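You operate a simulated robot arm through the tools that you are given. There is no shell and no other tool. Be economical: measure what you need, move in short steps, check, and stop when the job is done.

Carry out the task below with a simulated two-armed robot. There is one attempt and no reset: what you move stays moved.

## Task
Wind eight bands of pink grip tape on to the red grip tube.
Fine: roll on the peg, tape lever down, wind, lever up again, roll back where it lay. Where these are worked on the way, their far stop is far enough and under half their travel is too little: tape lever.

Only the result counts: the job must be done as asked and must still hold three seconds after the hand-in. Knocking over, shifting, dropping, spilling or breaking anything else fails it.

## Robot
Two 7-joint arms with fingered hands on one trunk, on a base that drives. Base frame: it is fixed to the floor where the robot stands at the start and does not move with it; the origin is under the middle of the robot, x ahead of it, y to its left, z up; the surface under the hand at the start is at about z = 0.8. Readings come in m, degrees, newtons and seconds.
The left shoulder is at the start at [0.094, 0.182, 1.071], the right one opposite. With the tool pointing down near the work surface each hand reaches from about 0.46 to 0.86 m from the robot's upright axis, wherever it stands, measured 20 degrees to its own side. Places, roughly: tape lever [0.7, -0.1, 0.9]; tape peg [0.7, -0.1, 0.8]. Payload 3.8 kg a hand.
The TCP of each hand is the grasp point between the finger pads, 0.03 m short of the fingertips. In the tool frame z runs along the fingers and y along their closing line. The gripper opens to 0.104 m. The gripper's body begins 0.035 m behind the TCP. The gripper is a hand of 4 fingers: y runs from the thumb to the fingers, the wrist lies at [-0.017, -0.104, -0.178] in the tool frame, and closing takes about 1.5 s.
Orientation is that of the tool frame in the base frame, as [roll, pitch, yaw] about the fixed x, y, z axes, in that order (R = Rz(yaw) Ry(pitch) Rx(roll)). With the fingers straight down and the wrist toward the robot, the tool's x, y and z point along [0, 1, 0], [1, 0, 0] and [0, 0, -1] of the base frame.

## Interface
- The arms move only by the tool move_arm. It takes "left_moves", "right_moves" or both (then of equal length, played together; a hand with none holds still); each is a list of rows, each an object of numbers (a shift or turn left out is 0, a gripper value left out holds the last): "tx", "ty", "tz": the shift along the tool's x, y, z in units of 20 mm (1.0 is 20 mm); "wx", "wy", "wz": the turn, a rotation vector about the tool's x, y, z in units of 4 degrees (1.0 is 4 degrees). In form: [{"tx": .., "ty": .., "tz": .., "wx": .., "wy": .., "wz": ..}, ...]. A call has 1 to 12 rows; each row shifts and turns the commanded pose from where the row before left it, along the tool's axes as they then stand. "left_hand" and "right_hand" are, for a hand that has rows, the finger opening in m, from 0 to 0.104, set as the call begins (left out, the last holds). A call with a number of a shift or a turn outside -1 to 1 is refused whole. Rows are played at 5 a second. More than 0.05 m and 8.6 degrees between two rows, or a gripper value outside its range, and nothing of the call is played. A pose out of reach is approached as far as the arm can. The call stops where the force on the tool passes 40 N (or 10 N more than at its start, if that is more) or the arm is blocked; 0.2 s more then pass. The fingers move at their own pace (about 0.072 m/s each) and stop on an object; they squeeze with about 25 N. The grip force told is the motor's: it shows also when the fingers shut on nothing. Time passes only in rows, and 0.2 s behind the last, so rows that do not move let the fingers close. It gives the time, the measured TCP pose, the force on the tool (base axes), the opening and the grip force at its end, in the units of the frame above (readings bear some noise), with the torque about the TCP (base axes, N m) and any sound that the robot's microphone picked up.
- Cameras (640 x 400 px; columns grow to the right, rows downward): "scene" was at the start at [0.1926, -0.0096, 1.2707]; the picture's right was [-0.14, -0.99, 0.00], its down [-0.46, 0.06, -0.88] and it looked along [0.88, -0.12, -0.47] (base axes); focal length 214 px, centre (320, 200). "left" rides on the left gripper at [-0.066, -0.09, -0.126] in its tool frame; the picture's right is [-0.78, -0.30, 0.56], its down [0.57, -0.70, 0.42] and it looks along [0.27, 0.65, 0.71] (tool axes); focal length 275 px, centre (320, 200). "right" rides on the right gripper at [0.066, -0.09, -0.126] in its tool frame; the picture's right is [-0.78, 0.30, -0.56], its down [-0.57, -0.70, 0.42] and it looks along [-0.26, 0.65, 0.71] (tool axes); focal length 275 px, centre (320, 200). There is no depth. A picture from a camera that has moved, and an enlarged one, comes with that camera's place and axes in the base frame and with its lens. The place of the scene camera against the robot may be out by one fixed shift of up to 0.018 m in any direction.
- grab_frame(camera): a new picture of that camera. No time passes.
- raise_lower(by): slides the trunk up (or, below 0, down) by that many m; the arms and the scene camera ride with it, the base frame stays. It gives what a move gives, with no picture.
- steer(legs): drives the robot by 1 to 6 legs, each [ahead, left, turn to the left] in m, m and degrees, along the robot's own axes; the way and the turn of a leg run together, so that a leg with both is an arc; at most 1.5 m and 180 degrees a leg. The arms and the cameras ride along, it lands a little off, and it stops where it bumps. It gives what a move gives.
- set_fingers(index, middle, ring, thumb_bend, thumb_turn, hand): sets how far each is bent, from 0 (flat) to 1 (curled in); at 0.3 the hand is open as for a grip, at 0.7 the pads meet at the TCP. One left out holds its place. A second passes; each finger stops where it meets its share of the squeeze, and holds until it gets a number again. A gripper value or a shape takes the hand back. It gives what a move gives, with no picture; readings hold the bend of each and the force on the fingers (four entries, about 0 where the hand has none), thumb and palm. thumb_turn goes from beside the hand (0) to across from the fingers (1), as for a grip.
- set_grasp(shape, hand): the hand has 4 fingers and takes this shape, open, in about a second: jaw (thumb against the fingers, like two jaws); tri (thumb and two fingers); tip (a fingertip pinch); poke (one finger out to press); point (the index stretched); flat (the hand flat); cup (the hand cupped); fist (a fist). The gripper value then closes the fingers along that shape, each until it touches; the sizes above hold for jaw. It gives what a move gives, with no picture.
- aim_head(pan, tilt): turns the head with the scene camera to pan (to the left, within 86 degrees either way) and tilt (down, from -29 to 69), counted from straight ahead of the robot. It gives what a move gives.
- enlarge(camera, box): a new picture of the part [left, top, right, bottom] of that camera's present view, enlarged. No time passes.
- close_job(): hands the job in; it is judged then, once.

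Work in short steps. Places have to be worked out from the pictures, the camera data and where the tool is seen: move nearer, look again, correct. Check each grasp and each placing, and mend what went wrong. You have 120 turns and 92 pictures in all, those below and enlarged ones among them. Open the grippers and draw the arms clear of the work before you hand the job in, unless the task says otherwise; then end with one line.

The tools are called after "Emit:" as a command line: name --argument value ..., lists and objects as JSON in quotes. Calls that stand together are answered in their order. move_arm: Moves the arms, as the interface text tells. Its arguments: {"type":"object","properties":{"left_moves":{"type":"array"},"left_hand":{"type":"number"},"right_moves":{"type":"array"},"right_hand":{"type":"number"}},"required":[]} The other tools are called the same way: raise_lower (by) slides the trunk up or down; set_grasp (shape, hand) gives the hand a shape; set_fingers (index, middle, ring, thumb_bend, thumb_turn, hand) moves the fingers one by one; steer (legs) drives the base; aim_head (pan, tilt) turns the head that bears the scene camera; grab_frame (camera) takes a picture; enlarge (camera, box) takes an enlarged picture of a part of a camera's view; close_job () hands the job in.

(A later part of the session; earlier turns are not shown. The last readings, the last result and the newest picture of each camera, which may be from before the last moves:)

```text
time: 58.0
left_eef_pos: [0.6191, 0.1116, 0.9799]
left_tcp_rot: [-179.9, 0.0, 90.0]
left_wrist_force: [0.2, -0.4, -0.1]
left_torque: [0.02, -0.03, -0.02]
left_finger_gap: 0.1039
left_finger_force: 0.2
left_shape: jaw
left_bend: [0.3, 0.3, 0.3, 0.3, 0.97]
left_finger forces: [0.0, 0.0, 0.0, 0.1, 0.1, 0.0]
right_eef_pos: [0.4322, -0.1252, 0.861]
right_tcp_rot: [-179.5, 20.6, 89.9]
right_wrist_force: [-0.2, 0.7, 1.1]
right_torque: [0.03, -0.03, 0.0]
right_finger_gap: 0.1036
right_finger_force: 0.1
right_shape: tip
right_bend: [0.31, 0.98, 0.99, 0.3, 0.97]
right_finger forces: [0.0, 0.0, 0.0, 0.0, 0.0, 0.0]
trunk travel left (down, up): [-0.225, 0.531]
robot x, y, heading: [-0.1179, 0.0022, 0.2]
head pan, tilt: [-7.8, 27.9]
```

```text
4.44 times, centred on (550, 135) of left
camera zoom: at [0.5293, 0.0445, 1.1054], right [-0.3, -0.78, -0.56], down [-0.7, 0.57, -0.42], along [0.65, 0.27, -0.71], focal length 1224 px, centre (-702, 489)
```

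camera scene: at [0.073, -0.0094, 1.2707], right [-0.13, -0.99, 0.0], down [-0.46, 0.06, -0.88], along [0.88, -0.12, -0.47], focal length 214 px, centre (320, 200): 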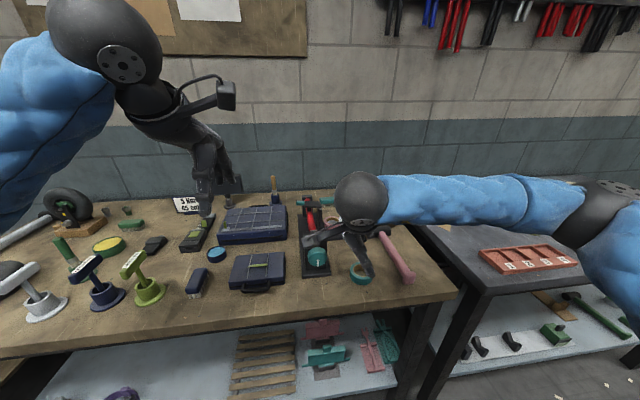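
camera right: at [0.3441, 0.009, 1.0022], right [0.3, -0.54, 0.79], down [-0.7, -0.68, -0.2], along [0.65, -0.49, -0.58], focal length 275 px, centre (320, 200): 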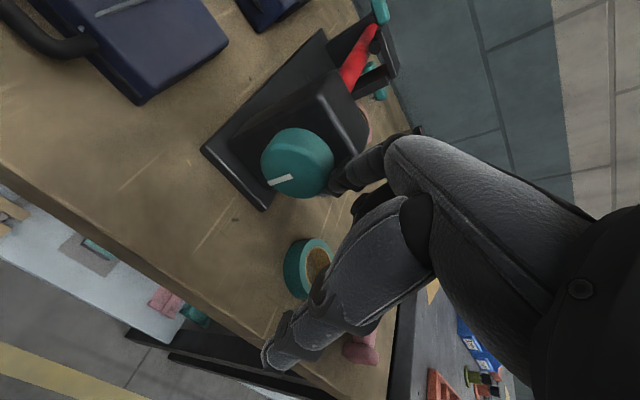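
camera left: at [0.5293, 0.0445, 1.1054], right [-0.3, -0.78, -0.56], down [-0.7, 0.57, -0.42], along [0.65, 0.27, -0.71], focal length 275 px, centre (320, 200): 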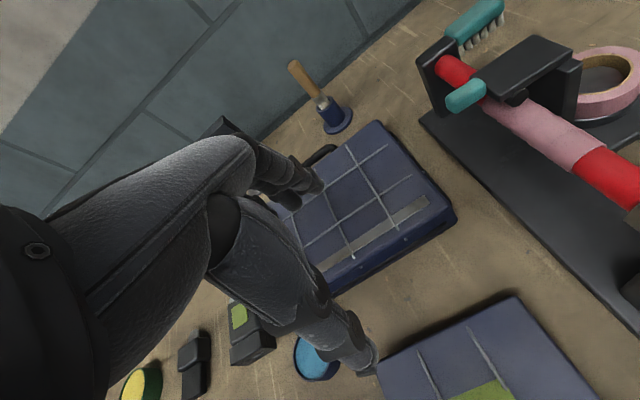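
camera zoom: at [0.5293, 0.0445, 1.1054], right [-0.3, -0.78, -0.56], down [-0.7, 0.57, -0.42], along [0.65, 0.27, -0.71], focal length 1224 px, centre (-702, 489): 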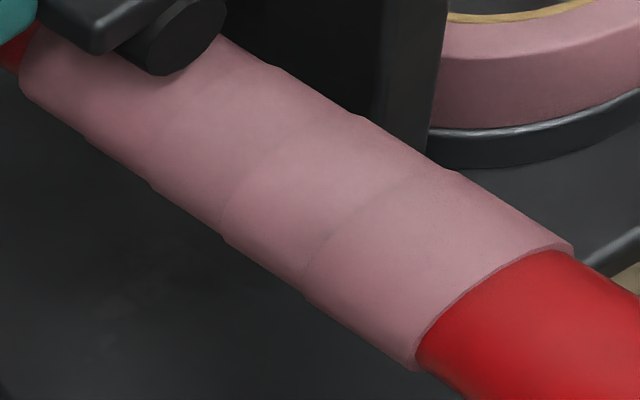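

I count 5 bands at a pitch of about 16 mm, so about 54° of knob per band. Three more are needed, so I'll make a short stroke and recount.

Emit:
move_arm --right_moves '[{"tz": -0.9}, {"tz": -0.9}, {"tx": 0.7}, {}, {"tz": 0.4}, {"tz": 0.4}, {"tz": 0.4}, {}, {"tx": -0.7}]'

Emit:
enlarge --camera "left" --box '[430, 40, 600, 180]'

Emit:
grab_frame --camera "right"

```text
time: 60.0
left_eef_pos: [0.6185, 0.1123, 0.9809]
left_tcp_rot: [-179.9, 0.0, 90.2]
left_wrist_force: [-0.4, 0.3, -0.6]
left_torque: [0.0, 0.02, -0.02]
left_finger_gap: 0.1037
left_finger_force: 0.1
left_shape: jaw
left_bend: [0.3, 0.3, 0.3, 0.3, 0.97]
left_finger forces: [0.1, 0.0, 0.0, 0.0, 0.0, 0.0]
right_eef_pos: [0.4323, -0.1171, 0.8709]
right_tcp_rot: [-179.6, 20.5, 90.2]
right_wrist_force: [0.2, -0.5, 0.3]
right_torque: [0.01, 0.01, -0.01]
right_finger_gap: 0.1038
right_finger_force: 0.0
right_shape: tip
right_bend: [0.3, 0.98, 0.99, 0.3, 0.97]
right_finger forces: [0.0, 0.0, 0.0, 0.0, 0.0, 0.1]
trunk travel left (down, up): [-0.225, 0.531]
robot x, y, heading: [-0.124, 0.0011, 0.1]
head pan, tilt: [-7.8, 27.9]
```

```text
2.86 times, centred on (515, 110) of left
camera zoom: at [0.5286, 0.0457, 1.1059], right [-0.29, -0.78, -0.56], down [-0.7, 0.57, -0.42], along [0.65, 0.27, -0.71], focal length 786 px, centre (-237, 457)
```

zoom: 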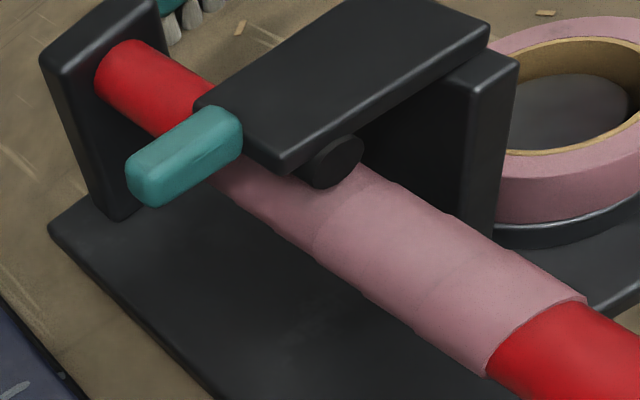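

```text
34 pictures are left
camera right: at [0.3426, -0.0114, 0.9668], right [0.3, -0.53, 0.79], down [-0.7, -0.69, -0.19], along [0.64, -0.5, -0.58], focal length 275 px, centre (320, 200)
```

right: 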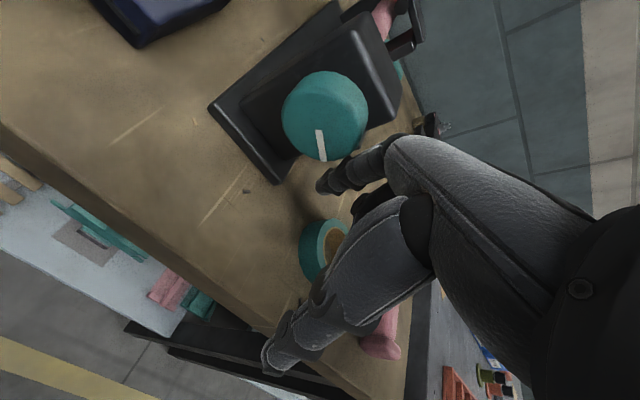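

Band 6 would be hidden by the handle from here. I'll shift the left camera 7 cm forward for a steeper view of the far part.

Emit:
move_arm --left_moves '[{"ty": 0.9}, {"ty": 0.9}, {"ty": 0.9}, {"ty": 0.8}, {}]'

Emit:
enlarge --camera "left" --box '[440, 60, 640, 220]'

```text
time: 61.2
left_eef_pos: [0.6806, 0.1109, 0.9792]
left_tcp_rot: [-179.9, -0.1, 90.0]
left_wrist_force: [0.3, 1.4, 0.8]
left_torque: [-0.01, 0.01, 0.0]
left_finger_gap: 0.1037
left_finger_force: 0.0
left_shape: jaw
left_bend: [0.3, 0.3, 0.3, 0.3, 0.97]
left_finger forces: [0.1, 0.1, 0.0, 0.0, 0.1, 0.0]
left hand out of reach, approached as far as the arm can: row 4
right_eef_pos: [0.4339, -0.1199, 0.8714]
right_tcp_rot: [-179.5, 20.6, 89.9]
right_wrist_force: [-0.6, -0.5, 0.2]
right_torque: [0.01, -0.03, 0.02]
right_finger_gap: 0.1039
right_finger_force: 0.1
right_shape: tip
right_bend: [0.3, 0.98, 0.99, 0.3, 0.97]
right_finger forces: [0.0, 0.1, 0.0, 0.0, 0.0, 0.0]
trunk travel left (down, up): [-0.225, 0.531]
robot x, y, heading: [-0.1206, -0.0044, 0.2]
head pan, tilt: [-7.8, 27.9]
```

```text
2.50 times, centred on (540, 140) of left
camera zoom: at [0.591, 0.0438, 1.1059], right [-0.3, -0.78, -0.56], down [-0.7, 0.57, -0.42], along [0.65, 0.27, -0.71], focal length 688 px, centre (-230, 350)
```

zoom: 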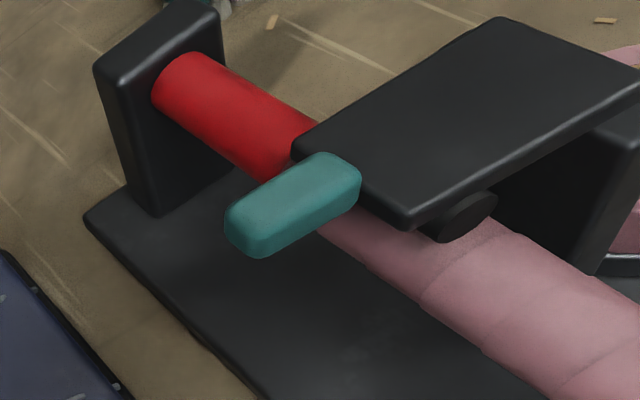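

Band 6's end is in the hidden zone (x 0.699–0.723), but the ends of 7 (about 0.737) and 8 (about 0.754) will be visible. I'll do another short stroke and look at the tube and the mark.

Emit:
move_arm --right_moves '[{"tz": -0.6}, {"tz": -0.6}, {"tx": 0.7}, {}, {"tz": 0.4}, {"tz": 0.4}, {"tz": 0.4}, {}, {"tx": -0.7}]'

Emit:
enlarge --camera "left" --box '[440, 60, 640, 220]'

Emit:
enlarge --camera "right" --box '[230, 40, 430, 220]'

```text
time: 63.2
left_eef_pos: [0.6801, 0.1124, 0.9798]
left_tcp_rot: [-179.9, 0.0, 90.0]
left_wrist_force: [-1.1, -0.5, 0.4]
left_torque: [0.01, -0.01, 0.01]
left_finger_gap: 0.1036
left_finger_force: 0.1
left_shape: jaw
left_bend: [0.3, 0.3, 0.3, 0.3, 0.97]
left_finger forces: [0.0, 0.0, 0.1, 0.0, 0.0, 0.0]
right_eef_pos: [0.4315, -0.1162, 0.8721]
right_tcp_rot: [-179.4, 20.5, 90.5]
right_wrist_force: [-0.4, -0.2, -0.9]
right_torque: [0.01, -0.02, -0.02]
right_finger_gap: 0.1039
right_finger_force: 0.1
right_shape: tip
right_bend: [0.3, 0.98, 0.99, 0.3, 0.97]
right_finger forces: [0.0, 0.0, 0.1, 0.0, 0.0, 0.0]
trunk travel left (down, up): [-0.225, 0.531]
robot x, y, heading: [-0.121, 0.0001, 0.1]
head pan, tilt: [-7.8, 27.9]
```

```text
2.50 times, centred on (540, 140) of left
camera zoom: at [0.5908, 0.0454, 1.1059], right [-0.29, -0.78, -0.56], down [-0.7, 0.57, -0.42], along [0.65, 0.27, -0.71], focal length 688 px, centre (-230, 350)
```

zoom: 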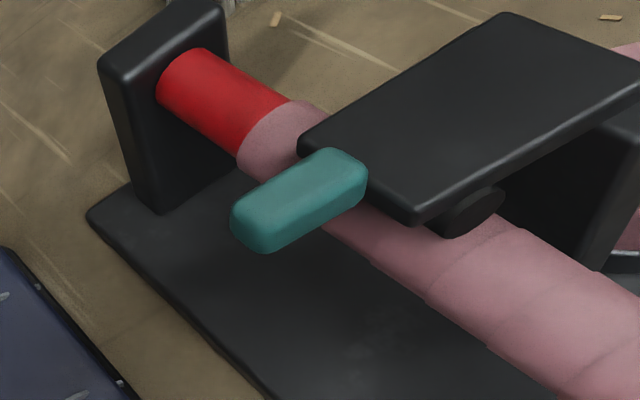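

```text
2.22 times, centred on (330, 130) of right
camera zoom: at [0.3419, -0.0107, 0.9669], right [0.3, -0.53, 0.79], down [-0.7, -0.69, -0.19], along [0.64, -0.5, -0.58], focal length 612 px, centre (298, 356)
```

zoom: 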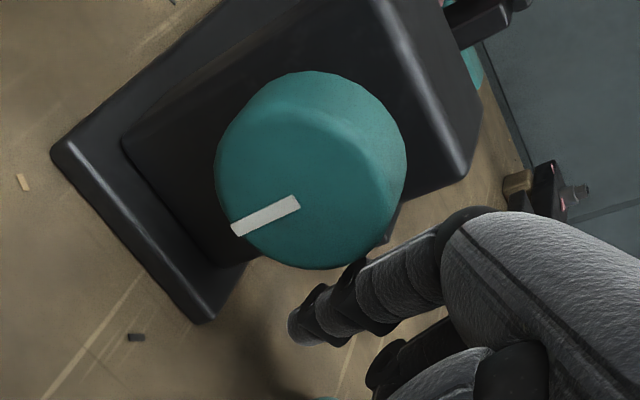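

Seven bands now: the end is at x = 0.735, and the mark shows about 352° in total, which fits 45° per band. I'll make one half-size stroke of about 25° for the eighth.

Emit:
move_arm --right_moves '[{"tz": -0.6}, {"tx": 0.7}, {}, {"tz": 0.3}, {"tz": 0.3}, {}, {"tx": -0.7}]'

Emit:
enlarge --camera "left" --box '[440, 60, 640, 220]'

Emit:
enlarge --camera "right" --box '[230, 40, 430, 220]'

```text
time: 64.8
left_eef_pos: [0.6804, 0.1121, 0.9792]
left_tcp_rot: [180.0, 0.0, 90.1]
left_wrist_force: [-0.6, 0.4, 0.6]
left_torque: [0.02, 0.04, 0.02]
left_finger_gap: 0.1037
left_finger_force: 0.1
left_shape: jaw
left_bend: [0.3, 0.3, 0.3, 0.3, 0.97]
left_finger forces: [0.0, 0.0, 0.0, 0.1, 0.1, 0.0]
right_eef_pos: [0.4322, -0.1178, 0.8712]
right_tcp_rot: [-179.5, 20.5, 90.3]
right_wrist_force: [-0.1, -0.6, 1.2]
right_torque: [0.05, -0.02, -0.03]
right_finger_gap: 0.1038
right_finger_force: 0.0
right_shape: tip
right_bend: [0.31, 0.98, 0.99, 0.3, 0.97]
right_finger forces: [0.0, 0.0, 0.0, 0.1, 0.0, 0.1]
trunk travel left (down, up): [-0.225, 0.531]
robot x, y, heading: [-0.1179, -0.0006, 0.1]
head pan, tilt: [-7.8, 27.9]
```

```text
2.50 times, centred on (540, 140) of left
camera zoom: at [0.5909, 0.0452, 1.1059], right [-0.29, -0.78, -0.56], down [-0.7, 0.57, -0.42], along [0.65, 0.27, -0.71], focal length 688 px, centre (-230, 350)
```

zoom: 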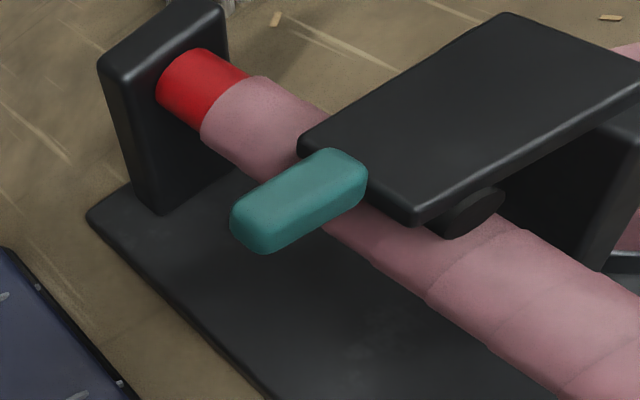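

```text
2.22 times, centred on (330, 130) of right
camera zoom: at [0.3426, -0.012, 0.9671], right [0.3, -0.53, 0.79], down [-0.7, -0.69, -0.19], along [0.64, -0.5, -0.58], focal length 612 px, centre (298, 356)
```

zoom: 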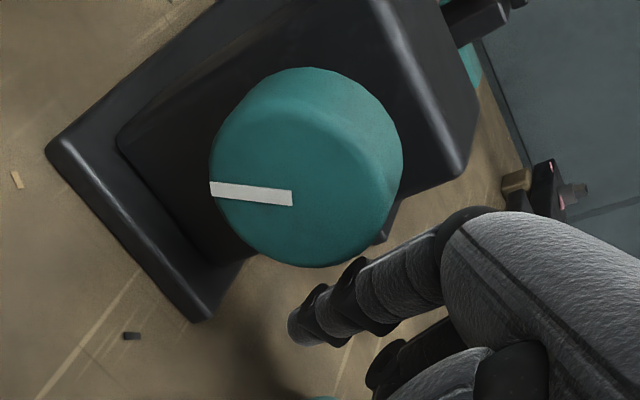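

The end is at x ≈ 0.751, so there are eight bands. I must not touch the knob again. I'll draw the right hand off and up, and raise the left, before driving back to the start position to reach the lever.

Emit:
move_arm --right_moves '[{"tx": -1}, {"tx": -0.8}, {"tx": -0.342, "tz": -0.94}, {"tx": -0.342, "tz": -0.94}, {"tx": -0.342, "tz": -0.94}, {"tx": -0.342, "tz": -0.94}, {"tx": -0.342, "tz": -0.94}, {"tx": -0.342, "tz": -0.94}, {"tx": -0.342, "tz": -0.94}, {"tx": -0.342, "tz": -0.94}, {"tx": -0.342, "tz": -0.94}]' --left_moves '[{"tz": -1}, {"tz": -1}, {"tz": -1}, {"tz": -1}, {"tz": -1}, {}, {}, {}, {}, {}, {}]'

Emit:
steer --legs '[[0.12, 0, 0]]'

Emit:
set_grasp --hand "left" --shape "poke"

Emit:
move_arm --left_moves '[{"wy": -1}, {"wy": -1}, {"wy": -1}, {"wy": -1}, {"wy": -1}, {"wy": -1}, {"wy": -1}, {"wy": -1}, {"wy": -1}, {"wy": -1}, {"wy": -1}]' --right_moves '[{"wy": 1}, {"wy": 1}, {"wy": 1}, {"wy": 1}, {"wy": 1}, {"wy": 1}, {"wy": 1}, {"wy": 1}, {"wy": 1}, {"wy": 1}, {"wy": 1}]'

```text
time: 67.2
left_eef_pos: [0.664, 0.1165, 1.0648]
left_tcp_rot: [179.9, 0.0, 90.2]
left_wrist_force: [1.0, 0.2, 0.1]
left_torque: [-0.01, 0.01, -0.02]
left_finger_gap: 0.1035
left_finger_force: 0.1
left_shape: jaw
left_bend: [0.3, 0.3, 0.3, 0.3, 0.97]
left_finger forces: [0.0, 0.1, 0.0, 0.1, 0.0, 0.0]
left hand out of reach, approached as far as the arm can: row 2, 3, 4, 5
right_eef_pos: [0.4346, -0.1518, 1.0646]
right_tcp_rot: [-179.5, 20.6, 89.9]
right_wrist_force: [0.5, 0.5, 0.0]
right_torque: [-0.01, -0.02, 0.0]
right_finger_gap: 0.104
right_finger_force: 0.1
right_shape: tip
right_bend: [0.31, 0.98, 0.99, 0.3, 0.97]
right_finger forces: [0.0, 0.0, 0.0, 0.0, 0.0, 0.1]
trunk travel left (down, up): [-0.225, 0.531]
robot x, y, heading: [-0.1186, 0.0002, 0.0]
head pan, tilt: [-7.8, 27.9]
```

```text
time: 68.4
left_eef_pos: [0.7857, 0.1158, 1.0611]
left_tcp_rot: [-179.9, 0.0, 90.1]
left_wrist_force: [0.1, 1.2, -0.7]
left_torque: [-0.03, 0.03, 0.0]
left_finger_gap: 0.1036
left_finger_force: 0.0
left_shape: jaw
left_bend: [0.3, 0.3, 0.3, 0.3, 0.97]
left_finger forces: [0.0, 0.0, 0.1, 0.0, 0.1, 0.1]
right_eef_pos: [0.555, -0.1513, 1.0642]
right_tcp_rot: [-179.5, 20.6, 89.9]
right_wrist_force: [0.2, -0.1, 0.1]
right_torque: [0.0, 0.01, -0.01]
right_finger_gap: 0.104
right_finger_force: 0.0
right_shape: tip
right_bend: [0.31, 0.98, 0.99, 0.3, 0.97]
right_finger forces: [0.0, 0.0, 0.0, 0.0, 0.1, 0.0]
trunk travel left (down, up): [-0.225, 0.531]
robot x, y, heading: [-0.0016, 0.0014, -0.3]
head pan, tilt: [-7.8, 27.9]
```

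```text
time: 69.3
left_eef_pos: [0.7825, 0.1164, 1.0632]
left_tcp_rot: [179.9, 0.1, 90.1]
left_wrist_force: [-0.8, -0.4, 0.5]
left_torque: [-0.02, 0.02, -0.01]
left_finger_gap: 0.0
left_finger_force: 0.1
left_shape: poke
left_bend: [0.7, 0.7, 0.99, 1.0, 1.0]
left_finger forces: [0.0, 0.0, 0.0, 0.0, 0.0, 0.0]
right_eef_pos: [0.5531, -0.1524, 1.0634]
right_tcp_rot: [-179.6, 20.6, 89.9]
right_wrist_force: [0.6, 0.6, 0.1]
right_torque: [0.02, -0.01, 0.03]
right_finger_gap: 0.1039
right_finger_force: 0.0
right_shape: tip
right_bend: [0.31, 0.98, 0.99, 0.3, 0.97]
right_finger forces: [0.1, 0.0, 0.0, 0.0, 0.1, 0.0]
trunk travel left (down, up): [-0.225, 0.531]
robot x, y, heading: [0.0011, 0.0026, 0.2]
head pan, tilt: [-7.8, 27.9]
```

```text
time: 71.7
left_eef_pos: [0.8079, 0.1141, 1.0689]
left_tcp_rot: [-180.0, 44.1, 90.1]
left_wrist_force: [-0.1, -0.6, -0.9]
left_torque: [-0.01, -0.01, -0.01]
left_finger_gap: 0.0002
left_finger_force: 0.1
left_shape: poke
left_bend: [0.7, 0.7, 0.99, 1.0, 1.0]
left_finger forces: [0.0, 0.0, 0.1, 0.0, 0.1, 0.0]
left hand out of reach, approached as far as the arm can: row 2, 4, 6, 8, 10
right_eef_pos: [0.5533, -0.1511, 1.0648]
right_tcp_rot: [-179.6, -23.4, 89.6]
right_wrist_force: [0.2, -0.3, -0.5]
right_torque: [-0.01, -0.04, 0.01]
right_finger_gap: 0.104
right_finger_force: 0.1
right_shape: tip
right_bend: [0.31, 0.98, 0.99, 0.3, 0.97]
right_finger forces: [0.0, 0.0, 0.0, 0.1, 0.0, 0.1]
trunk travel left (down, up): [-0.225, 0.531]
robot x, y, heading: [-0.0004, -0.0003, 0.1]
head pan, tilt: [-7.8, 27.9]
```

The left hand is tilted 44° with two fingers out. I'll bring it back to x ≈ 0.685, left of and above the handle, then look.

Emit:
move_arm --left_moves '[{"ty": -0.88, "tx": 0.264, "tz": 0.84}, {"ty": -0.88, "tx": 0.264, "tz": 0.84}, {"ty": -0.88, "tx": 0.264, "tz": 0.84}, {"ty": -0.88, "tx": 0.264, "tz": 0.84}, {"ty": -0.88, "tx": 0.264, "tz": 0.84}, {"ty": -0.88, "tx": 0.264, "tz": 0.84}, {"ty": -0.88, "tx": 0.264, "tz": 0.84}, {}]'

Emit:
grab_frame --camera "left"

Emit:
enlarge --camera "scene" --box '[240, 170, 380, 290]'

Emit:
grab_frame --camera "right"

```text
time: 73.5
left_eef_pos: [0.8163, 0.0516, 0.9715]
left_tcp_rot: [-180.0, 44.0, 90.0]
left_wrist_force: [1.0, 0.1, 0.0]
left_torque: [-0.04, -0.03, 0.01]
left_finger_gap: 0.0
left_finger_force: 0.1
left_shape: poke
left_bend: [0.7, 0.7, 0.99, 1.0, 1.0]
left_finger forces: [0.0, 0.0, 0.1, 0.0, 0.0, 0.0]
left hand out of reach, approached as far as the arm can: row 1, 2, 3, 4, 5, 6, 7
right_eef_pos: [0.5522, -0.1517, 1.0644]
right_tcp_rot: [-179.6, -23.3, 89.5]
right_wrist_force: [-0.8, -1.0, -0.7]
right_torque: [0.02, 0.0, 0.0]
right_finger_gap: 0.1037
right_finger_force: 0.0
right_shape: tip
right_bend: [0.31, 0.98, 0.99, 0.3, 0.97]
right_finger forces: [0.0, 0.0, 0.0, 0.0, 0.0, 0.0]
trunk travel left (down, up): [-0.225, 0.531]
robot x, y, heading: [-0.0041, 0.0018, -0.3]
head pan, tilt: [-7.8, 27.9]
```

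```text
28 pictures are left
camera left: at [0.7249, 0.0907, 1.1091], right [-0.3, -0.94, 0.14], down [-0.7, 0.12, -0.7], along [0.65, -0.31, -0.7], focal length 275 px, centre (320, 200)
```

left: 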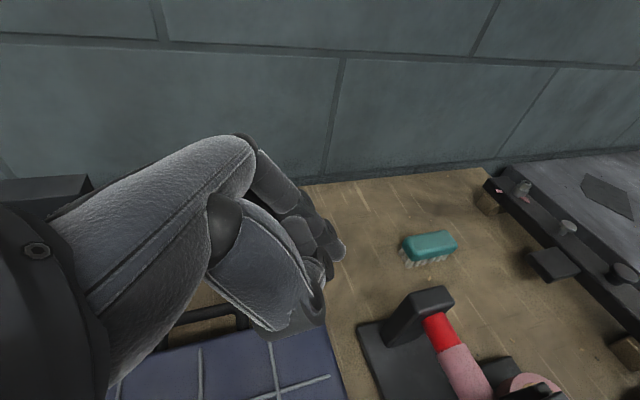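

```text
3.33 times, centred on (310, 230) of scene
camera zoom: at [0.1915, -0.0095, 1.2708], right [-0.13, -0.99, 0.0], down [-0.46, 0.06, -0.88], along [0.88, -0.12, -0.47], focal length 715 px, centre (353, 100)
```

zoom: 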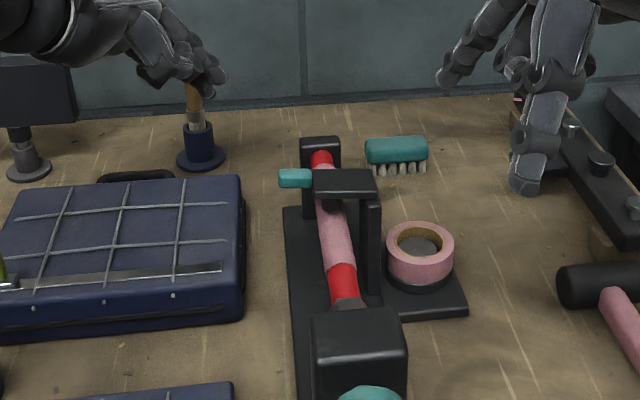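

```text
26 pictures are left
camera right: at [0.4636, -0.14, 1.2067], right [0.29, -0.93, 0.2], down [-0.71, -0.35, -0.61], along [0.64, 0.04, -0.76], focal length 275 px, centre (320, 200)
```

right: 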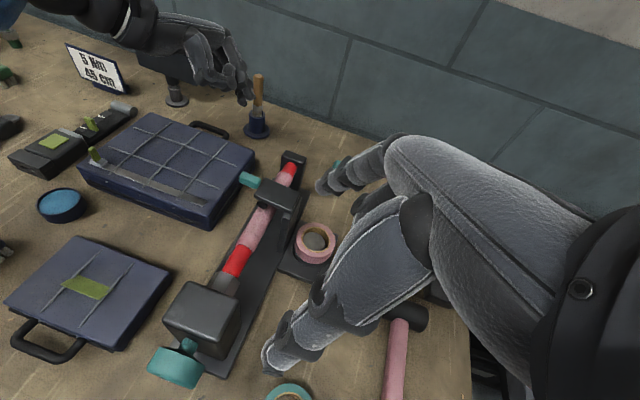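

The left hand hung at x = 0.816, near the brush handle. I'll first lift it straight up, then see whether it follows in -x.

Emit:
move_arm --left_moves '[{"tx": -0.696, "tz": -0.718}, {"tx": -0.696, "tz": -0.718}, {"tx": -0.696, "tz": -0.718}]'

Emit:
move_arm --left_moves '[{"ty": -1}, {"ty": -1}, {"ty": -1}, {"ty": -1}]'

```text
time: 74.3
left_eef_pos: [0.8113, 0.0514, 1.0316]
left_tcp_rot: [-180.0, 44.0, 90.0]
left_wrist_force: [-0.2, 0.4, -0.1]
left_torque: [0.0, 0.0, 0.01]
left_finger_gap: 0.0
left_finger_force: 0.2
left_shape: poke
left_bend: [0.7, 0.7, 0.99, 1.0, 1.0]
left_finger forces: [0.1, 0.0, 0.0, 0.0, 0.0, 0.0]
left hand out of reach, approached as far as the arm can: row 3
right_eef_pos: [0.5524, -0.1511, 1.0651]
right_tcp_rot: [-179.7, -23.4, 89.5]
right_wrist_force: [-0.6, 0.4, -1.0]
right_torque: [0.01, 0.01, 0.04]
right_finger_gap: 0.1042
right_finger_force: 0.2
right_shape: tip
right_bend: [0.31, 0.98, 0.99, 0.3, 0.97]
right_finger forces: [0.0, 0.1, 0.1, 0.0, 0.0, 0.0]
trunk travel left (down, up): [-0.225, 0.531]
robot x, y, heading: [0.0012, -0.0018, -0.1]
head pan, tilt: [-7.8, 27.9]
```

```text
time: 75.3
left_eef_pos: [0.8096, 0.0516, 1.0324]
left_tcp_rot: [-179.9, 44.0, 90.1]
left_wrist_force: [0.6, 0.3, 0.4]
left_torque: [-0.05, 0.0, 0.01]
left_finger_gap: 0.0
left_finger_force: 0.1
left_shape: poke
left_bend: [0.7, 0.7, 0.99, 1.0, 1.0]
left_finger forces: [0.0, 0.1, 0.0, 0.1, 0.0, 0.0]
left hand out of reach, approached as far as the arm can: row 1, 2, 3, 4
right_eef_pos: [0.5519, -0.1513, 1.0653]
right_tcp_rot: [-179.5, -23.3, 89.5]
right_wrist_force: [0.0, 0.3, -0.7]
right_torque: [0.0, 0.03, -0.02]
right_finger_gap: 0.104
right_finger_force: 0.1
right_shape: tip
right_bend: [0.31, 0.98, 0.99, 0.3, 0.97]
right_finger forces: [0.1, 0.0, 0.0, 0.0, 0.0, 0.0]
trunk travel left (down, up): [-0.225, 0.531]
robot x, y, heading: [-0.0014, -0.0011, 0.0]
head pan, tilt: [-7.8, 27.9]
```

The left arm is stuck at full stretch for -x motion, but y and z motions work. I'll drive the base back 0.122 m instead, which puts the fingertips at the handle's x.

Emit:
steer --legs '[[-0.124, 0, 0]]'

Emit:
grab_frame --camera "left"

```text
time: 76.6
left_eef_pos: [0.6835, 0.0528, 1.0335]
left_tcp_rot: [180.0, 44.1, 90.0]
left_wrist_force: [-0.6, 0.4, 0.3]
left_torque: [0.01, -0.03, 0.02]
left_finger_gap: 0.0001
left_finger_force: 0.1
left_shape: poke
left_bend: [0.7, 0.7, 0.99, 1.0, 1.0]
left_finger forces: [0.1, 0.0, 0.0, 0.1, 0.0, 0.0]
right_eef_pos: [0.4258, -0.1502, 1.0657]
right_tcp_rot: [-179.7, -23.4, 89.6]
right_wrist_force: [-1.1, 0.1, -0.3]
right_torque: [-0.02, -0.08, 0.0]
right_finger_gap: 0.1039
right_finger_force: 0.0
right_shape: tip
right_bend: [0.31, 0.98, 0.99, 0.3, 0.97]
right_finger forces: [0.0, 0.0, 0.1, 0.0, 0.1, 0.1]
trunk travel left (down, up): [-0.225, 0.531]
robot x, y, heading: [-0.1266, 0.0015, -0.3]
head pan, tilt: [-7.8, 27.9]
```

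```text
25 pictures are left
camera left: at [0.5937, 0.09, 1.1701], right [-0.3, -0.95, 0.14], down [-0.7, 0.12, -0.7], along [0.65, -0.31, -0.7], focal length 275 px, centre (320, 200)
```

left: 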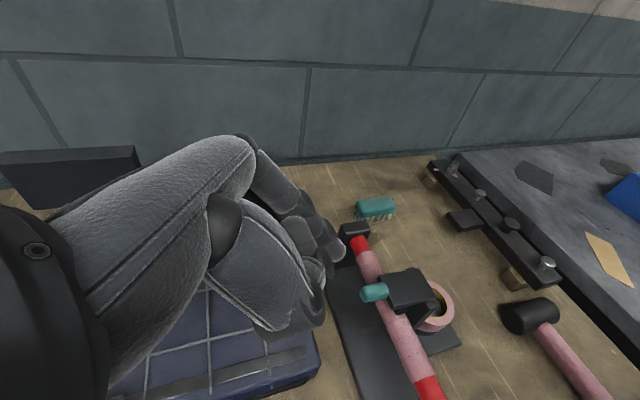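

The handle is confirmed at (0.6875, -0.030, 0.932). I'll lower the left hand beside it to z ≈ 0.93 and look from the scene camera.

Emit:
move_arm --left_moves '[{"tx": 0.87, "tz": 0.9}, {"tx": 0.87, "tz": 0.9}, {"tx": 0.87, "tz": 0.9}, {"tx": 0.87, "tz": 0.9}, {}]'

Emit:
enlarge --camera "scene" --box '[240, 170, 370, 270]'

Emit:
grab_frame --camera "left"

```text
time: 77.8
left_eef_pos: [0.6905, 0.0515, 0.9327]
left_tcp_rot: [-179.9, 43.9, 90.1]
left_wrist_force: [0.6, 0.1, -0.2]
left_torque: [0.02, -0.01, -0.03]
left_finger_gap: 0.0
left_finger_force: 0.0
left_shape: poke
left_bend: [0.7, 0.7, 0.99, 1.0, 1.0]
left_finger forces: [0.0, 0.1, 0.1, 0.0, 0.0, 0.0]
left hand out of reach, approached as far as the arm can: row 2
right_eef_pos: [0.4275, -0.1522, 1.0651]
right_tcp_rot: [-179.5, -23.4, 89.6]
right_wrist_force: [-0.7, -0.4, -0.4]
right_torque: [-0.02, -0.04, -0.02]
right_finger_gap: 0.1037
right_finger_force: 0.0
right_shape: tip
right_bend: [0.31, 0.98, 0.99, 0.3, 0.97]
right_finger forces: [0.0, 0.1, 0.0, 0.0, 0.0, 0.0]
trunk travel left (down, up): [-0.225, 0.531]
robot x, y, heading: [-0.1299, 0.0023, 0.0]
head pan, tilt: [-7.8, 27.9]
```

```text
4.00 times, centred on (305, 220) of scene
camera zoom: at [0.0662, -0.0097, 1.2708], right [-0.14, -0.99, 0.0], down [-0.46, 0.06, -0.88], along [0.88, -0.12, -0.47], focal length 858 px, centre (380, 120)
```

zoom: 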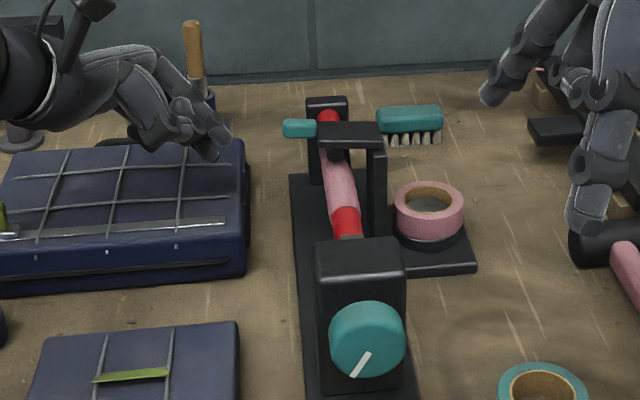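

```text
23 pictures are left
camera left: at [0.5994, 0.0901, 1.0688], right [-0.3, -0.94, 0.14], down [-0.7, 0.12, -0.7], along [0.65, -0.31, -0.7], focal length 275 px, centre (320, 200)
```

left: 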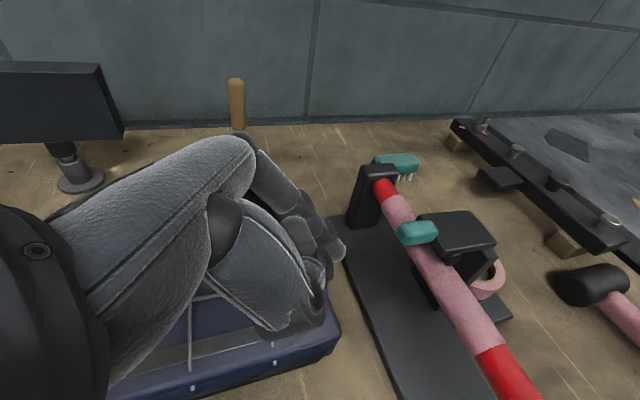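

The tip is at about (0.695, 0.022, 0.915), left of and below the handle. I'll go 3 cm lower, then 2.5 cm right, under the handle end.

Emit:
move_arm --left_moves '[{"tx": 0.52, "tz": 0.54}, {"tx": 0.52, "tz": 0.54}, {"tx": -0.45, "tz": 0.44}, {"tx": -0.45, "tz": 0.44}, {}]'

Emit:
grab_frame --camera "left"

```text
time: 79.0
left_eef_pos: [0.6872, 0.0249, 0.9036]
left_tcp_rot: [180.0, 44.0, 89.9]
left_wrist_force: [0.5, 0.5, 1.0]
left_torque: [0.0, -0.02, -0.02]
left_finger_gap: 0.0
left_finger_force: 0.0
left_shape: poke
left_bend: [0.7, 0.7, 0.99, 1.0, 1.0]
left_finger forces: [0.0, 0.0, 0.1, 0.0, 0.1, 0.0]
right_eef_pos: [0.4272, -0.1508, 1.0657]
right_tcp_rot: [-179.5, -23.3, 89.5]
right_wrist_force: [0.7, 0.4, 0.1]
right_torque: [0.02, -0.04, -0.02]
right_finger_gap: 0.104
right_finger_force: 0.1
right_shape: tip
right_bend: [0.31, 0.98, 0.99, 0.3, 0.97]
right_finger forces: [0.0, 0.0, 0.1, 0.0, 0.0, 0.0]
trunk travel left (down, up): [-0.225, 0.531]
robot x, y, heading: [-0.1225, 0.0035, 0.1]
head pan, tilt: [-7.8, 27.9]
```

```text
22 pictures are left
camera left: at [0.5963, 0.064, 1.0395], right [-0.3, -0.95, 0.14], down [-0.7, 0.12, -0.7], along [0.65, -0.3, -0.7], focal length 275 px, centre (320, 200)
```

left: 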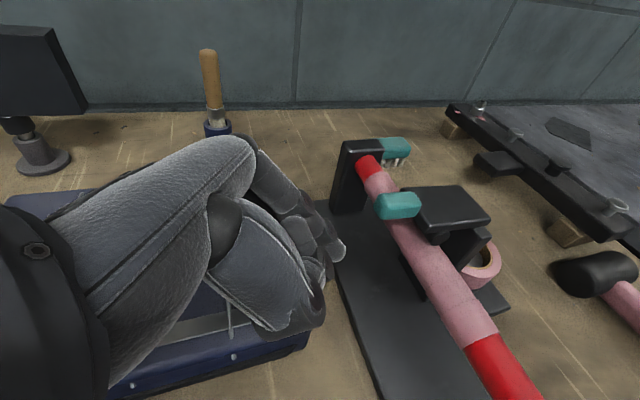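

Now I'll slide the tip under the handle end and begin lifting along the up-right diagonal.

Emit:
move_arm --left_moves '[{"tx": -0.33, "tz": 0.31}, {"tx": -0.33, "tz": 0.31}, {"tx": -0.5}, {"tx": -0.5}, {"tx": -0.5}, {}]'

Emit:
grab_frame --camera "left"

```text
time: 80.4
left_eef_pos: [0.6802, -0.0154, 0.923]
left_tcp_rot: [-179.8, 44.0, 90.0]
left_wrist_force: [0.6, 1.4, 1.2]
left_torque: [-0.03, -0.03, 0.0]
left_finger_gap: 0.0
left_finger_force: 0.0
left_shape: poke
left_bend: [0.7, 0.7, 0.99, 1.0, 1.0]
left_finger forces: [1.2, 0.1, 0.0, 0.1, 0.0, 0.0]
left hand out of reach, approached as far as the arm can: row 1, 5
right_eef_pos: [0.4274, -0.1511, 1.0655]
right_tcp_rot: [-179.5, -23.4, 89.5]
right_wrist_force: [0.3, -0.2, 0.2]
right_torque: [0.01, 0.0, 0.0]
right_finger_gap: 0.1041
right_finger_force: 0.1
right_shape: tip
right_bend: [0.31, 0.98, 0.99, 0.3, 0.97]
right_finger forces: [0.0, 0.0, 0.0, 0.0, 0.0, 0.0]
trunk travel left (down, up): [-0.225, 0.531]
robot x, y, heading: [-0.1271, 0.0019, -0.1]
head pan, tilt: [-7.8, 27.9]
```

```text
21 pictures are left
camera left: at [0.59, 0.0238, 1.0607], right [-0.3, -0.94, 0.14], down [-0.7, 0.12, -0.7], along [0.65, -0.31, -0.7], focal length 275 px, centre (320, 200)
```

left: 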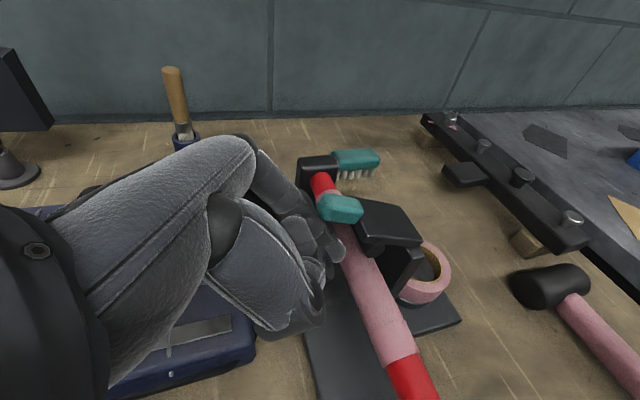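

The handle is tilting up with little force. I'll continue along the diagonal.

Emit:
move_arm --left_moves '[{"tx": -0.5}, {"tx": -0.5}, {"tx": -0.5}, {"tx": -0.5}]'

Emit:
grab_frame --camera "left"

```text
time: 81.4
left_eef_pos: [0.6744, -0.0437, 0.9526]
left_tcp_rot: [-179.8, 44.0, 90.2]
left_wrist_force: [0.3, -0.1, 0.1]
left_torque: [0.02, 0.0, -0.01]
left_finger_gap: 0.0
left_finger_force: 0.1
left_shape: poke
left_bend: [0.7, 0.7, 0.99, 1.0, 1.0]
left_finger forces: [0.0, 0.0, 0.1, 0.0, 0.0, 0.0]
left hand out of reach, approached as far as the arm can: row 3
right_eef_pos: [0.428, -0.1517, 1.0657]
right_tcp_rot: [-179.6, -23.3, 89.6]
right_wrist_force: [0.3, -0.4, 0.4]
right_torque: [-0.04, 0.0, -0.02]
right_finger_gap: 0.1038
right_finger_force: 0.1
right_shape: tip
right_bend: [0.31, 0.98, 0.99, 0.3, 0.97]
right_finger forces: [0.1, 0.1, 0.0, 0.0, 0.0, 0.1]
trunk travel left (down, up): [-0.225, 0.531]
robot x, y, heading: [-0.1258, 0.0032, -0.1]
head pan, tilt: [-7.8, 27.9]
```

```text
20 pictures are left
camera left: at [0.5843, -0.0049, 1.0886], right [-0.3, -0.94, 0.14], down [-0.7, 0.12, -0.7], along [0.65, -0.31, -0.7], focal length 275 px, centre (320, 200)
```

left: 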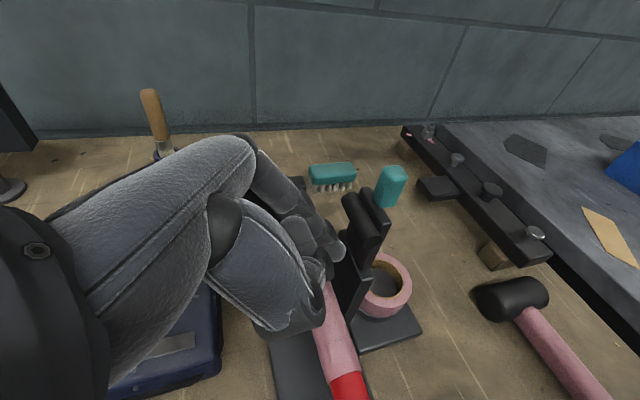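

The lever snapped upright, with the handle back at (0.69, -0.102, 0.979). I'll withdraw the left hand along its finger axis.

Emit:
move_arm --left_moves '[{"tz": -0.8}, {"tz": -0.8}, {"tz": -0.8}, {"tz": -0.8}, {"tz": -0.8}, {"tz": -0.8}, {"tz": -0.8}, {"tz": -0.8}, {"tz": -0.8}]'

Emit:
enlarge --camera "scene" --box '[270, 170, 390, 270]'

Emit:
grab_frame --camera "left"

```text
time: 83.4
left_eef_pos: [0.6756, 0.0567, 1.0561]
left_tcp_rot: [179.9, 44.0, 89.9]
left_wrist_force: [0.5, -0.5, 0.2]
left_torque: [0.01, 0.01, 0.01]
left_finger_gap: 0.0
left_finger_force: 0.1
left_shape: poke
left_bend: [0.7, 0.7, 0.99, 1.0, 1.0]
left_finger forces: [0.0, 0.0, 0.1, 0.0, 0.1, 0.0]
right_eef_pos: [0.4277, -0.1514, 1.0641]
right_tcp_rot: [-179.6, -23.4, 89.6]
right_wrist_force: [0.5, -0.1, 0.0]
right_torque: [-0.01, 0.03, -0.01]
right_finger_gap: 0.104
right_finger_force: 0.1
right_shape: tip
right_bend: [0.31, 0.98, 0.99, 0.3, 0.97]
right_finger forces: [0.1, 0.0, 0.1, 0.1, 0.0, 0.0]
trunk travel left (down, up): [-0.225, 0.531]
robot x, y, heading: [-0.1227, -0.0025, -0.1]
head pan, tilt: [-7.8, 27.9]
```

```text
4.00 times, centred on (330, 220) of scene
camera zoom: at [0.0662, -0.0096, 1.2708], right [-0.14, -0.99, 0.0], down [-0.46, 0.06, -0.88], along [0.88, -0.12, -0.47], focal length 858 px, centre (280, 120)
```

zoom: 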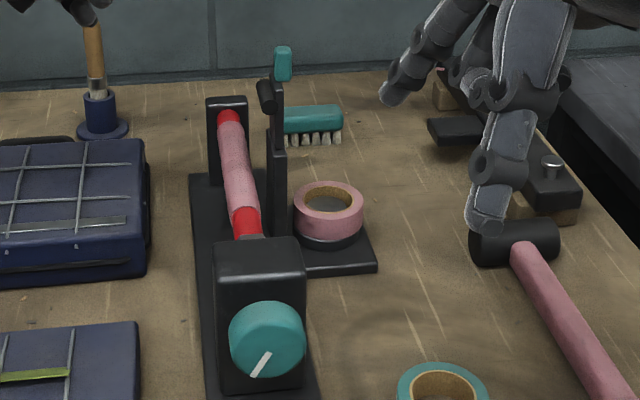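

```text
18 pictures are left
camera left: at [0.5861, 0.0956, 1.1928], right [-0.3, -0.94, 0.14], down [-0.7, 0.12, -0.7], along [0.65, -0.31, -0.7], focal length 275 px, centre (320, 200)
```

left: 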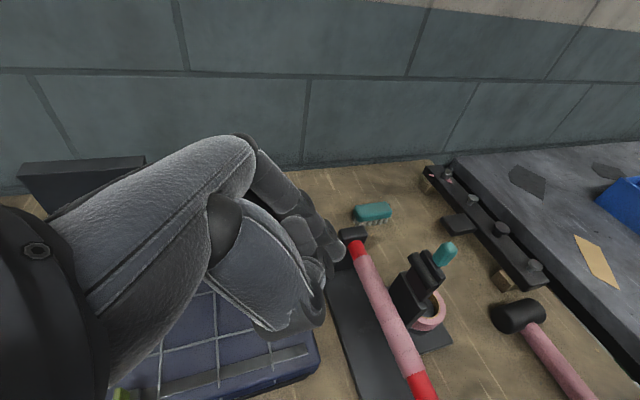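

The lever is up and the tube lies open to view. I'll zoom in to confirm the count of eight.

Emit:
enlarge --camera "left" --box '[330, 230, 450, 400]'

```text
2.35 times, centred on (390, 315) of left
camera zoom: at [0.5861, 0.0956, 1.1928], right [-0.3, -0.94, 0.14], down [-0.7, 0.12, -0.7], along [0.65, -0.31, -0.7], focal length 648 px, centre (155, -71)
```

zoom: 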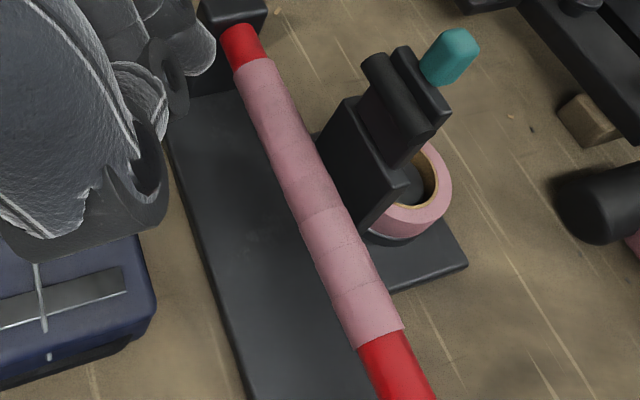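

Emit:
enlarge --camera "left" --box '[345, 250, 435, 380]'

```text
3.08 times, centred on (390, 315) of left
camera zoom: at [0.5861, 0.0956, 1.1928], right [-0.3, -0.94, 0.14], down [-0.7, 0.12, -0.7], along [0.65, -0.31, -0.7], focal length 847 px, centre (105, -154)
```

zoom: 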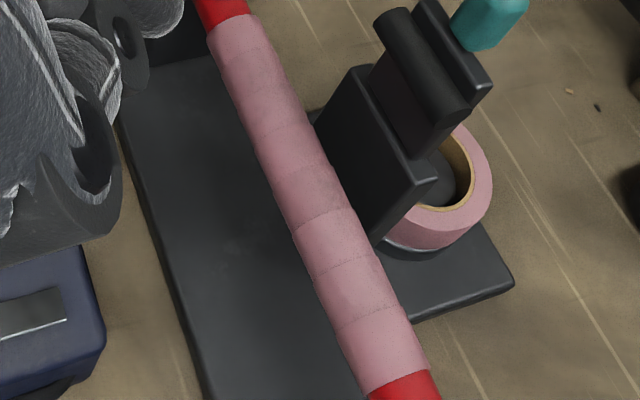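

Eight bands are confirmed. Next I'll clear the left arm leftward and drive ahead, then bring the right hand, in tip shape, back to its pre-peg pose.

Emit:
move_arm --left_moves '[{"tx": 0.8, "tz": -0.9}, {"tx": 0.8, "tz": -0.9}, {"tx": 0.8, "tz": -0.9}, {"tx": 0.8, "tz": -0.9}]'

Emit:
steer --legs '[[0.124, 0, 0]]'

Emit:
move_arm --right_moves '[{"ty": 0.98, "tx": -0.56, "tz": 0.49}, {"ty": 0.98, "tx": -0.56, "tz": 0.49}, {"ty": 0.98, "tx": -0.56, "tz": 0.49}, {"ty": 0.98, "tx": -0.56, "tz": 0.49}, {"ty": 0.98, "tx": -0.56, "tz": 0.49}, {"ty": 0.98, "tx": -0.56, "tz": 0.49}, {"ty": 0.98, "tx": -0.56, "tz": 0.49}]' --right_hand 0.085

```text
time: 84.4
left_eef_pos: [0.6765, 0.1532, 1.0644]
left_tcp_rot: [-179.8, 43.9, 90.2]
left_wrist_force: [0.2, 0.4, 0.1]
left_torque: [0.03, 0.01, -0.01]
left_finger_gap: 0.0
left_finger_force: 0.1
left_shape: poke
left_bend: [0.7, 0.7, 0.99, 1.0, 1.0]
left_finger forces: [0.1, 0.1, 0.0, 0.1, 0.0, 0.0]
right_eef_pos: [0.4275, -0.1513, 1.0648]
right_tcp_rot: [-179.6, -23.4, 89.5]
right_wrist_force: [-0.5, 0.0, 0.5]
right_torque: [-0.01, -0.01, 0.01]
right_finger_gap: 0.104
right_finger_force: 0.1
right_shape: tip
right_bend: [0.31, 0.98, 0.99, 0.3, 0.97]
right_finger forces: [0.0, 0.1, 0.0, 0.1, 0.1, 0.0]
trunk travel left (down, up): [-0.225, 0.531]
robot x, y, heading: [-0.1265, 0.0023, -0.1]
head pan, tilt: [-7.8, 27.9]
```

```text
time: 85.6
left_eef_pos: [0.8019, 0.1528, 1.0624]
left_tcp_rot: [-179.6, 44.1, 90.3]
left_wrist_force: [0.6, 0.3, 0.1]
left_torque: [0.0, -0.02, -0.03]
left_finger_gap: 0.0
left_finger_force: 0.0
left_shape: poke
left_bend: [0.7, 0.7, 0.99, 1.0, 1.0]
left_finger forces: [0.0, 0.0, 0.0, 0.0, 0.1, 0.0]
right_eef_pos: [0.5513, -0.1509, 1.0643]
right_tcp_rot: [-179.5, -23.3, 89.4]
right_wrist_force: [0.0, -0.2, 0.4]
right_torque: [-0.01, 0.02, 0.01]
right_finger_gap: 0.1041
right_finger_force: 0.0
right_shape: tip
right_bend: [0.31, 0.98, 0.99, 0.3, 0.97]
right_finger forces: [0.0, 0.0, 0.1, 0.0, 0.0, 0.0]
trunk travel left (down, up): [-0.225, 0.531]
robot x, y, heading: [-0.0054, -0.0007, 0.1]
head pan, tilt: [-7.8, 27.9]
```

```text
time: 87.2
left_eef_pos: [0.8002, 0.152, 1.0632]
left_tcp_rot: [-179.7, 43.9, 90.2]
left_wrist_force: [0.1, 0.2, -0.2]
left_torque: [0.01, 0.01, 0.02]
left_finger_gap: 0.0001
left_finger_force: 0.2
left_shape: poke
left_bend: [0.7, 0.7, 0.99, 1.0, 1.0]
left_finger forces: [0.0, 0.0, 0.0, 0.1, 0.0, 0.0]
right_eef_pos: [0.688, -0.1971, 0.97]
right_tcp_rot: [-179.6, -23.5, 89.4]
right_wrist_force: [-0.8, -0.3, 0.1]
right_torque: [0.0, -0.01, 0.05]
right_finger_gap: 0.085
right_finger_force: 0.0
right_shape: tip
right_bend: [0.28, 0.98, 0.99, 0.45, 0.98]
right_finger forces: [0.0, 0.0, 0.0, 0.1, 0.1, 0.0]
trunk travel left (down, up): [-0.225, 0.531]
robot x, y, heading: [-0.0006, -0.0002, 0.1]
head pan, tilt: [-7.8, 27.9]
```

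This matches the earlier release path. I'll go in along tool z, then check before closing.

Emit:
move_arm --right_moves '[{"tz": 1, "ty": 0.1, "tx": 0.12}, {"tz": 1}, {"tz": 1}, {"tz": 1}, {"tz": 0.8}, {"tz": 0.8}, {"tz": 0.8}, {}]'

Emit:
grab_frame --camera "right"

```text
time: 89.0
left_eef_pos: [0.8006, 0.1516, 1.0647]
left_tcp_rot: [-179.8, 44.0, 90.1]
left_wrist_force: [0.4, 0.8, 0.2]
left_torque: [0.0, 0.0, 0.02]
left_finger_gap: 0.0
left_finger_force: 0.0
left_shape: poke
left_bend: [0.7, 0.7, 0.99, 1.0, 1.0]
left_finger forces: [0.0, 0.0, 0.1, 0.0, 0.0, 0.0]
right_eef_pos: [0.6877, -0.1442, 0.8542]
right_tcp_rot: [-179.6, -23.4, 89.3]
right_wrist_force: [1.1, 0.1, -0.3]
right_torque: [0.0, 0.01, -0.01]
right_finger_gap: 0.0849
right_finger_force: 0.1
right_shape: tip
right_bend: [0.28, 0.98, 0.99, 0.45, 0.98]
right_finger forces: [0.0, 0.0, 0.0, 0.0, 0.0, 0.0]
trunk travel left (down, up): [-0.225, 0.531]
robot x, y, heading: [-0.0022, -0.001, -0.1]
head pan, tilt: [-7.8, 27.9]
```

```text
15 pictures are left
camera right: at [0.5997, -0.133, 0.9955], right [0.29, -0.94, 0.2], down [-0.71, -0.35, -0.61], along [0.64, 0.04, -0.76], focal length 275 px, centre (320, 200)
```

right: 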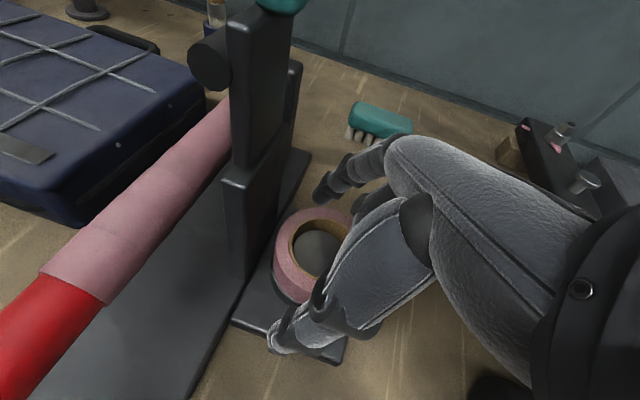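

Index and thumb straddle the roll. I'll close and lift straight up.

Emit:
move_arm --right_moves '[{}, {}, {}, {}, {}, {}, {}, {}]' --right_hand 0.04

Emit:
move_arm --right_moves '[{"tx": 0.2, "tz": -0.46}, {"tx": 0.2, "tz": -0.46}, {"tx": 0.2, "tz": -0.46}, {"tx": 0.2, "tz": -0.46}, {"tx": 0.2, "tz": -0.46}, {"tx": 0.2, "tz": -0.46}, {}]'

Emit:
grab_frame --camera "right"

```text
time: 90.8
left_eef_pos: [0.8001, 0.1534, 1.0636]
left_tcp_rot: [-179.9, 44.0, 90.0]
left_wrist_force: [-0.2, 0.6, -0.8]
left_torque: [0.04, 0.02, -0.01]
left_finger_gap: 0.0
left_finger_force: 0.0
left_shape: poke
left_bend: [0.7, 0.7, 0.99, 1.0, 1.0]
left_finger forces: [0.1, 0.2, 0.0, 0.0, 0.0, 0.0]
right_eef_pos: [0.6891, -0.1439, 0.8538]
right_tcp_rot: [-179.5, -23.3, 89.5]
right_wrist_force: [-0.9, 5.7, -0.8]
right_torque: [0.1, 0.03, -0.04]
right_finger_gap: 0.0483
right_finger_force: 25.2
right_shape: tip
right_bend: [0.73, 1.0, 1.0, 0.7, 1.0]
right_finger forces: [22.5, 0.0, 0.1, 0.1, 22.6, 0.0]
trunk travel left (down, up): [-0.225, 0.531]
robot x, y, heading: [-0.0048, 0.0011, -0.2]
head pan, tilt: [-7.8, 27.9]
```

```text
time: 92.4
left_eef_pos: [0.8012, 0.1521, 1.0623]
left_tcp_rot: [-179.9, 44.1, 90.0]
left_wrist_force: [-0.6, 0.1, 0.2]
left_torque: [-0.04, -0.02, -0.01]
left_finger_gap: 0.0
left_finger_force: 0.0
left_shape: poke
left_bend: [0.7, 0.7, 0.99, 1.0, 1.0]
left_finger forces: [0.1, 0.0, 0.1, 0.0, 0.1, 0.0]
right_eef_pos: [0.6886, -0.144, 0.913]
right_tcp_rot: [-179.6, -23.4, 89.4]
right_wrist_force: [0.9, -0.6, 0.0]
right_torque: [-0.02, 0.0, -0.01]
right_finger_gap: 0.047
right_finger_force: 25.2
right_shape: tip
right_bend: [0.74, 1.0, 1.0, 0.7, 1.0]
right_finger forces: [21.4, 0.0, 0.1, 0.0, 20.7, 0.0]
trunk travel left (down, up): [-0.225, 0.531]
robot x, y, heading: [-0.0004, -0.0025, -0.1]
head pan, tilt: [-7.8, 27.9]
```

```text
14 pictures are left
camera right: at [0.6004, -0.133, 1.0551], right [0.29, -0.94, 0.2], down [-0.71, -0.35, -0.61], along [0.64, 0.04, -0.76], focal length 275 px, centre (320, 200)
```

right: 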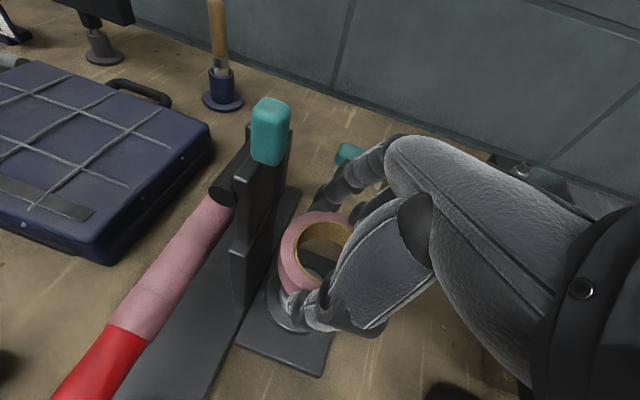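

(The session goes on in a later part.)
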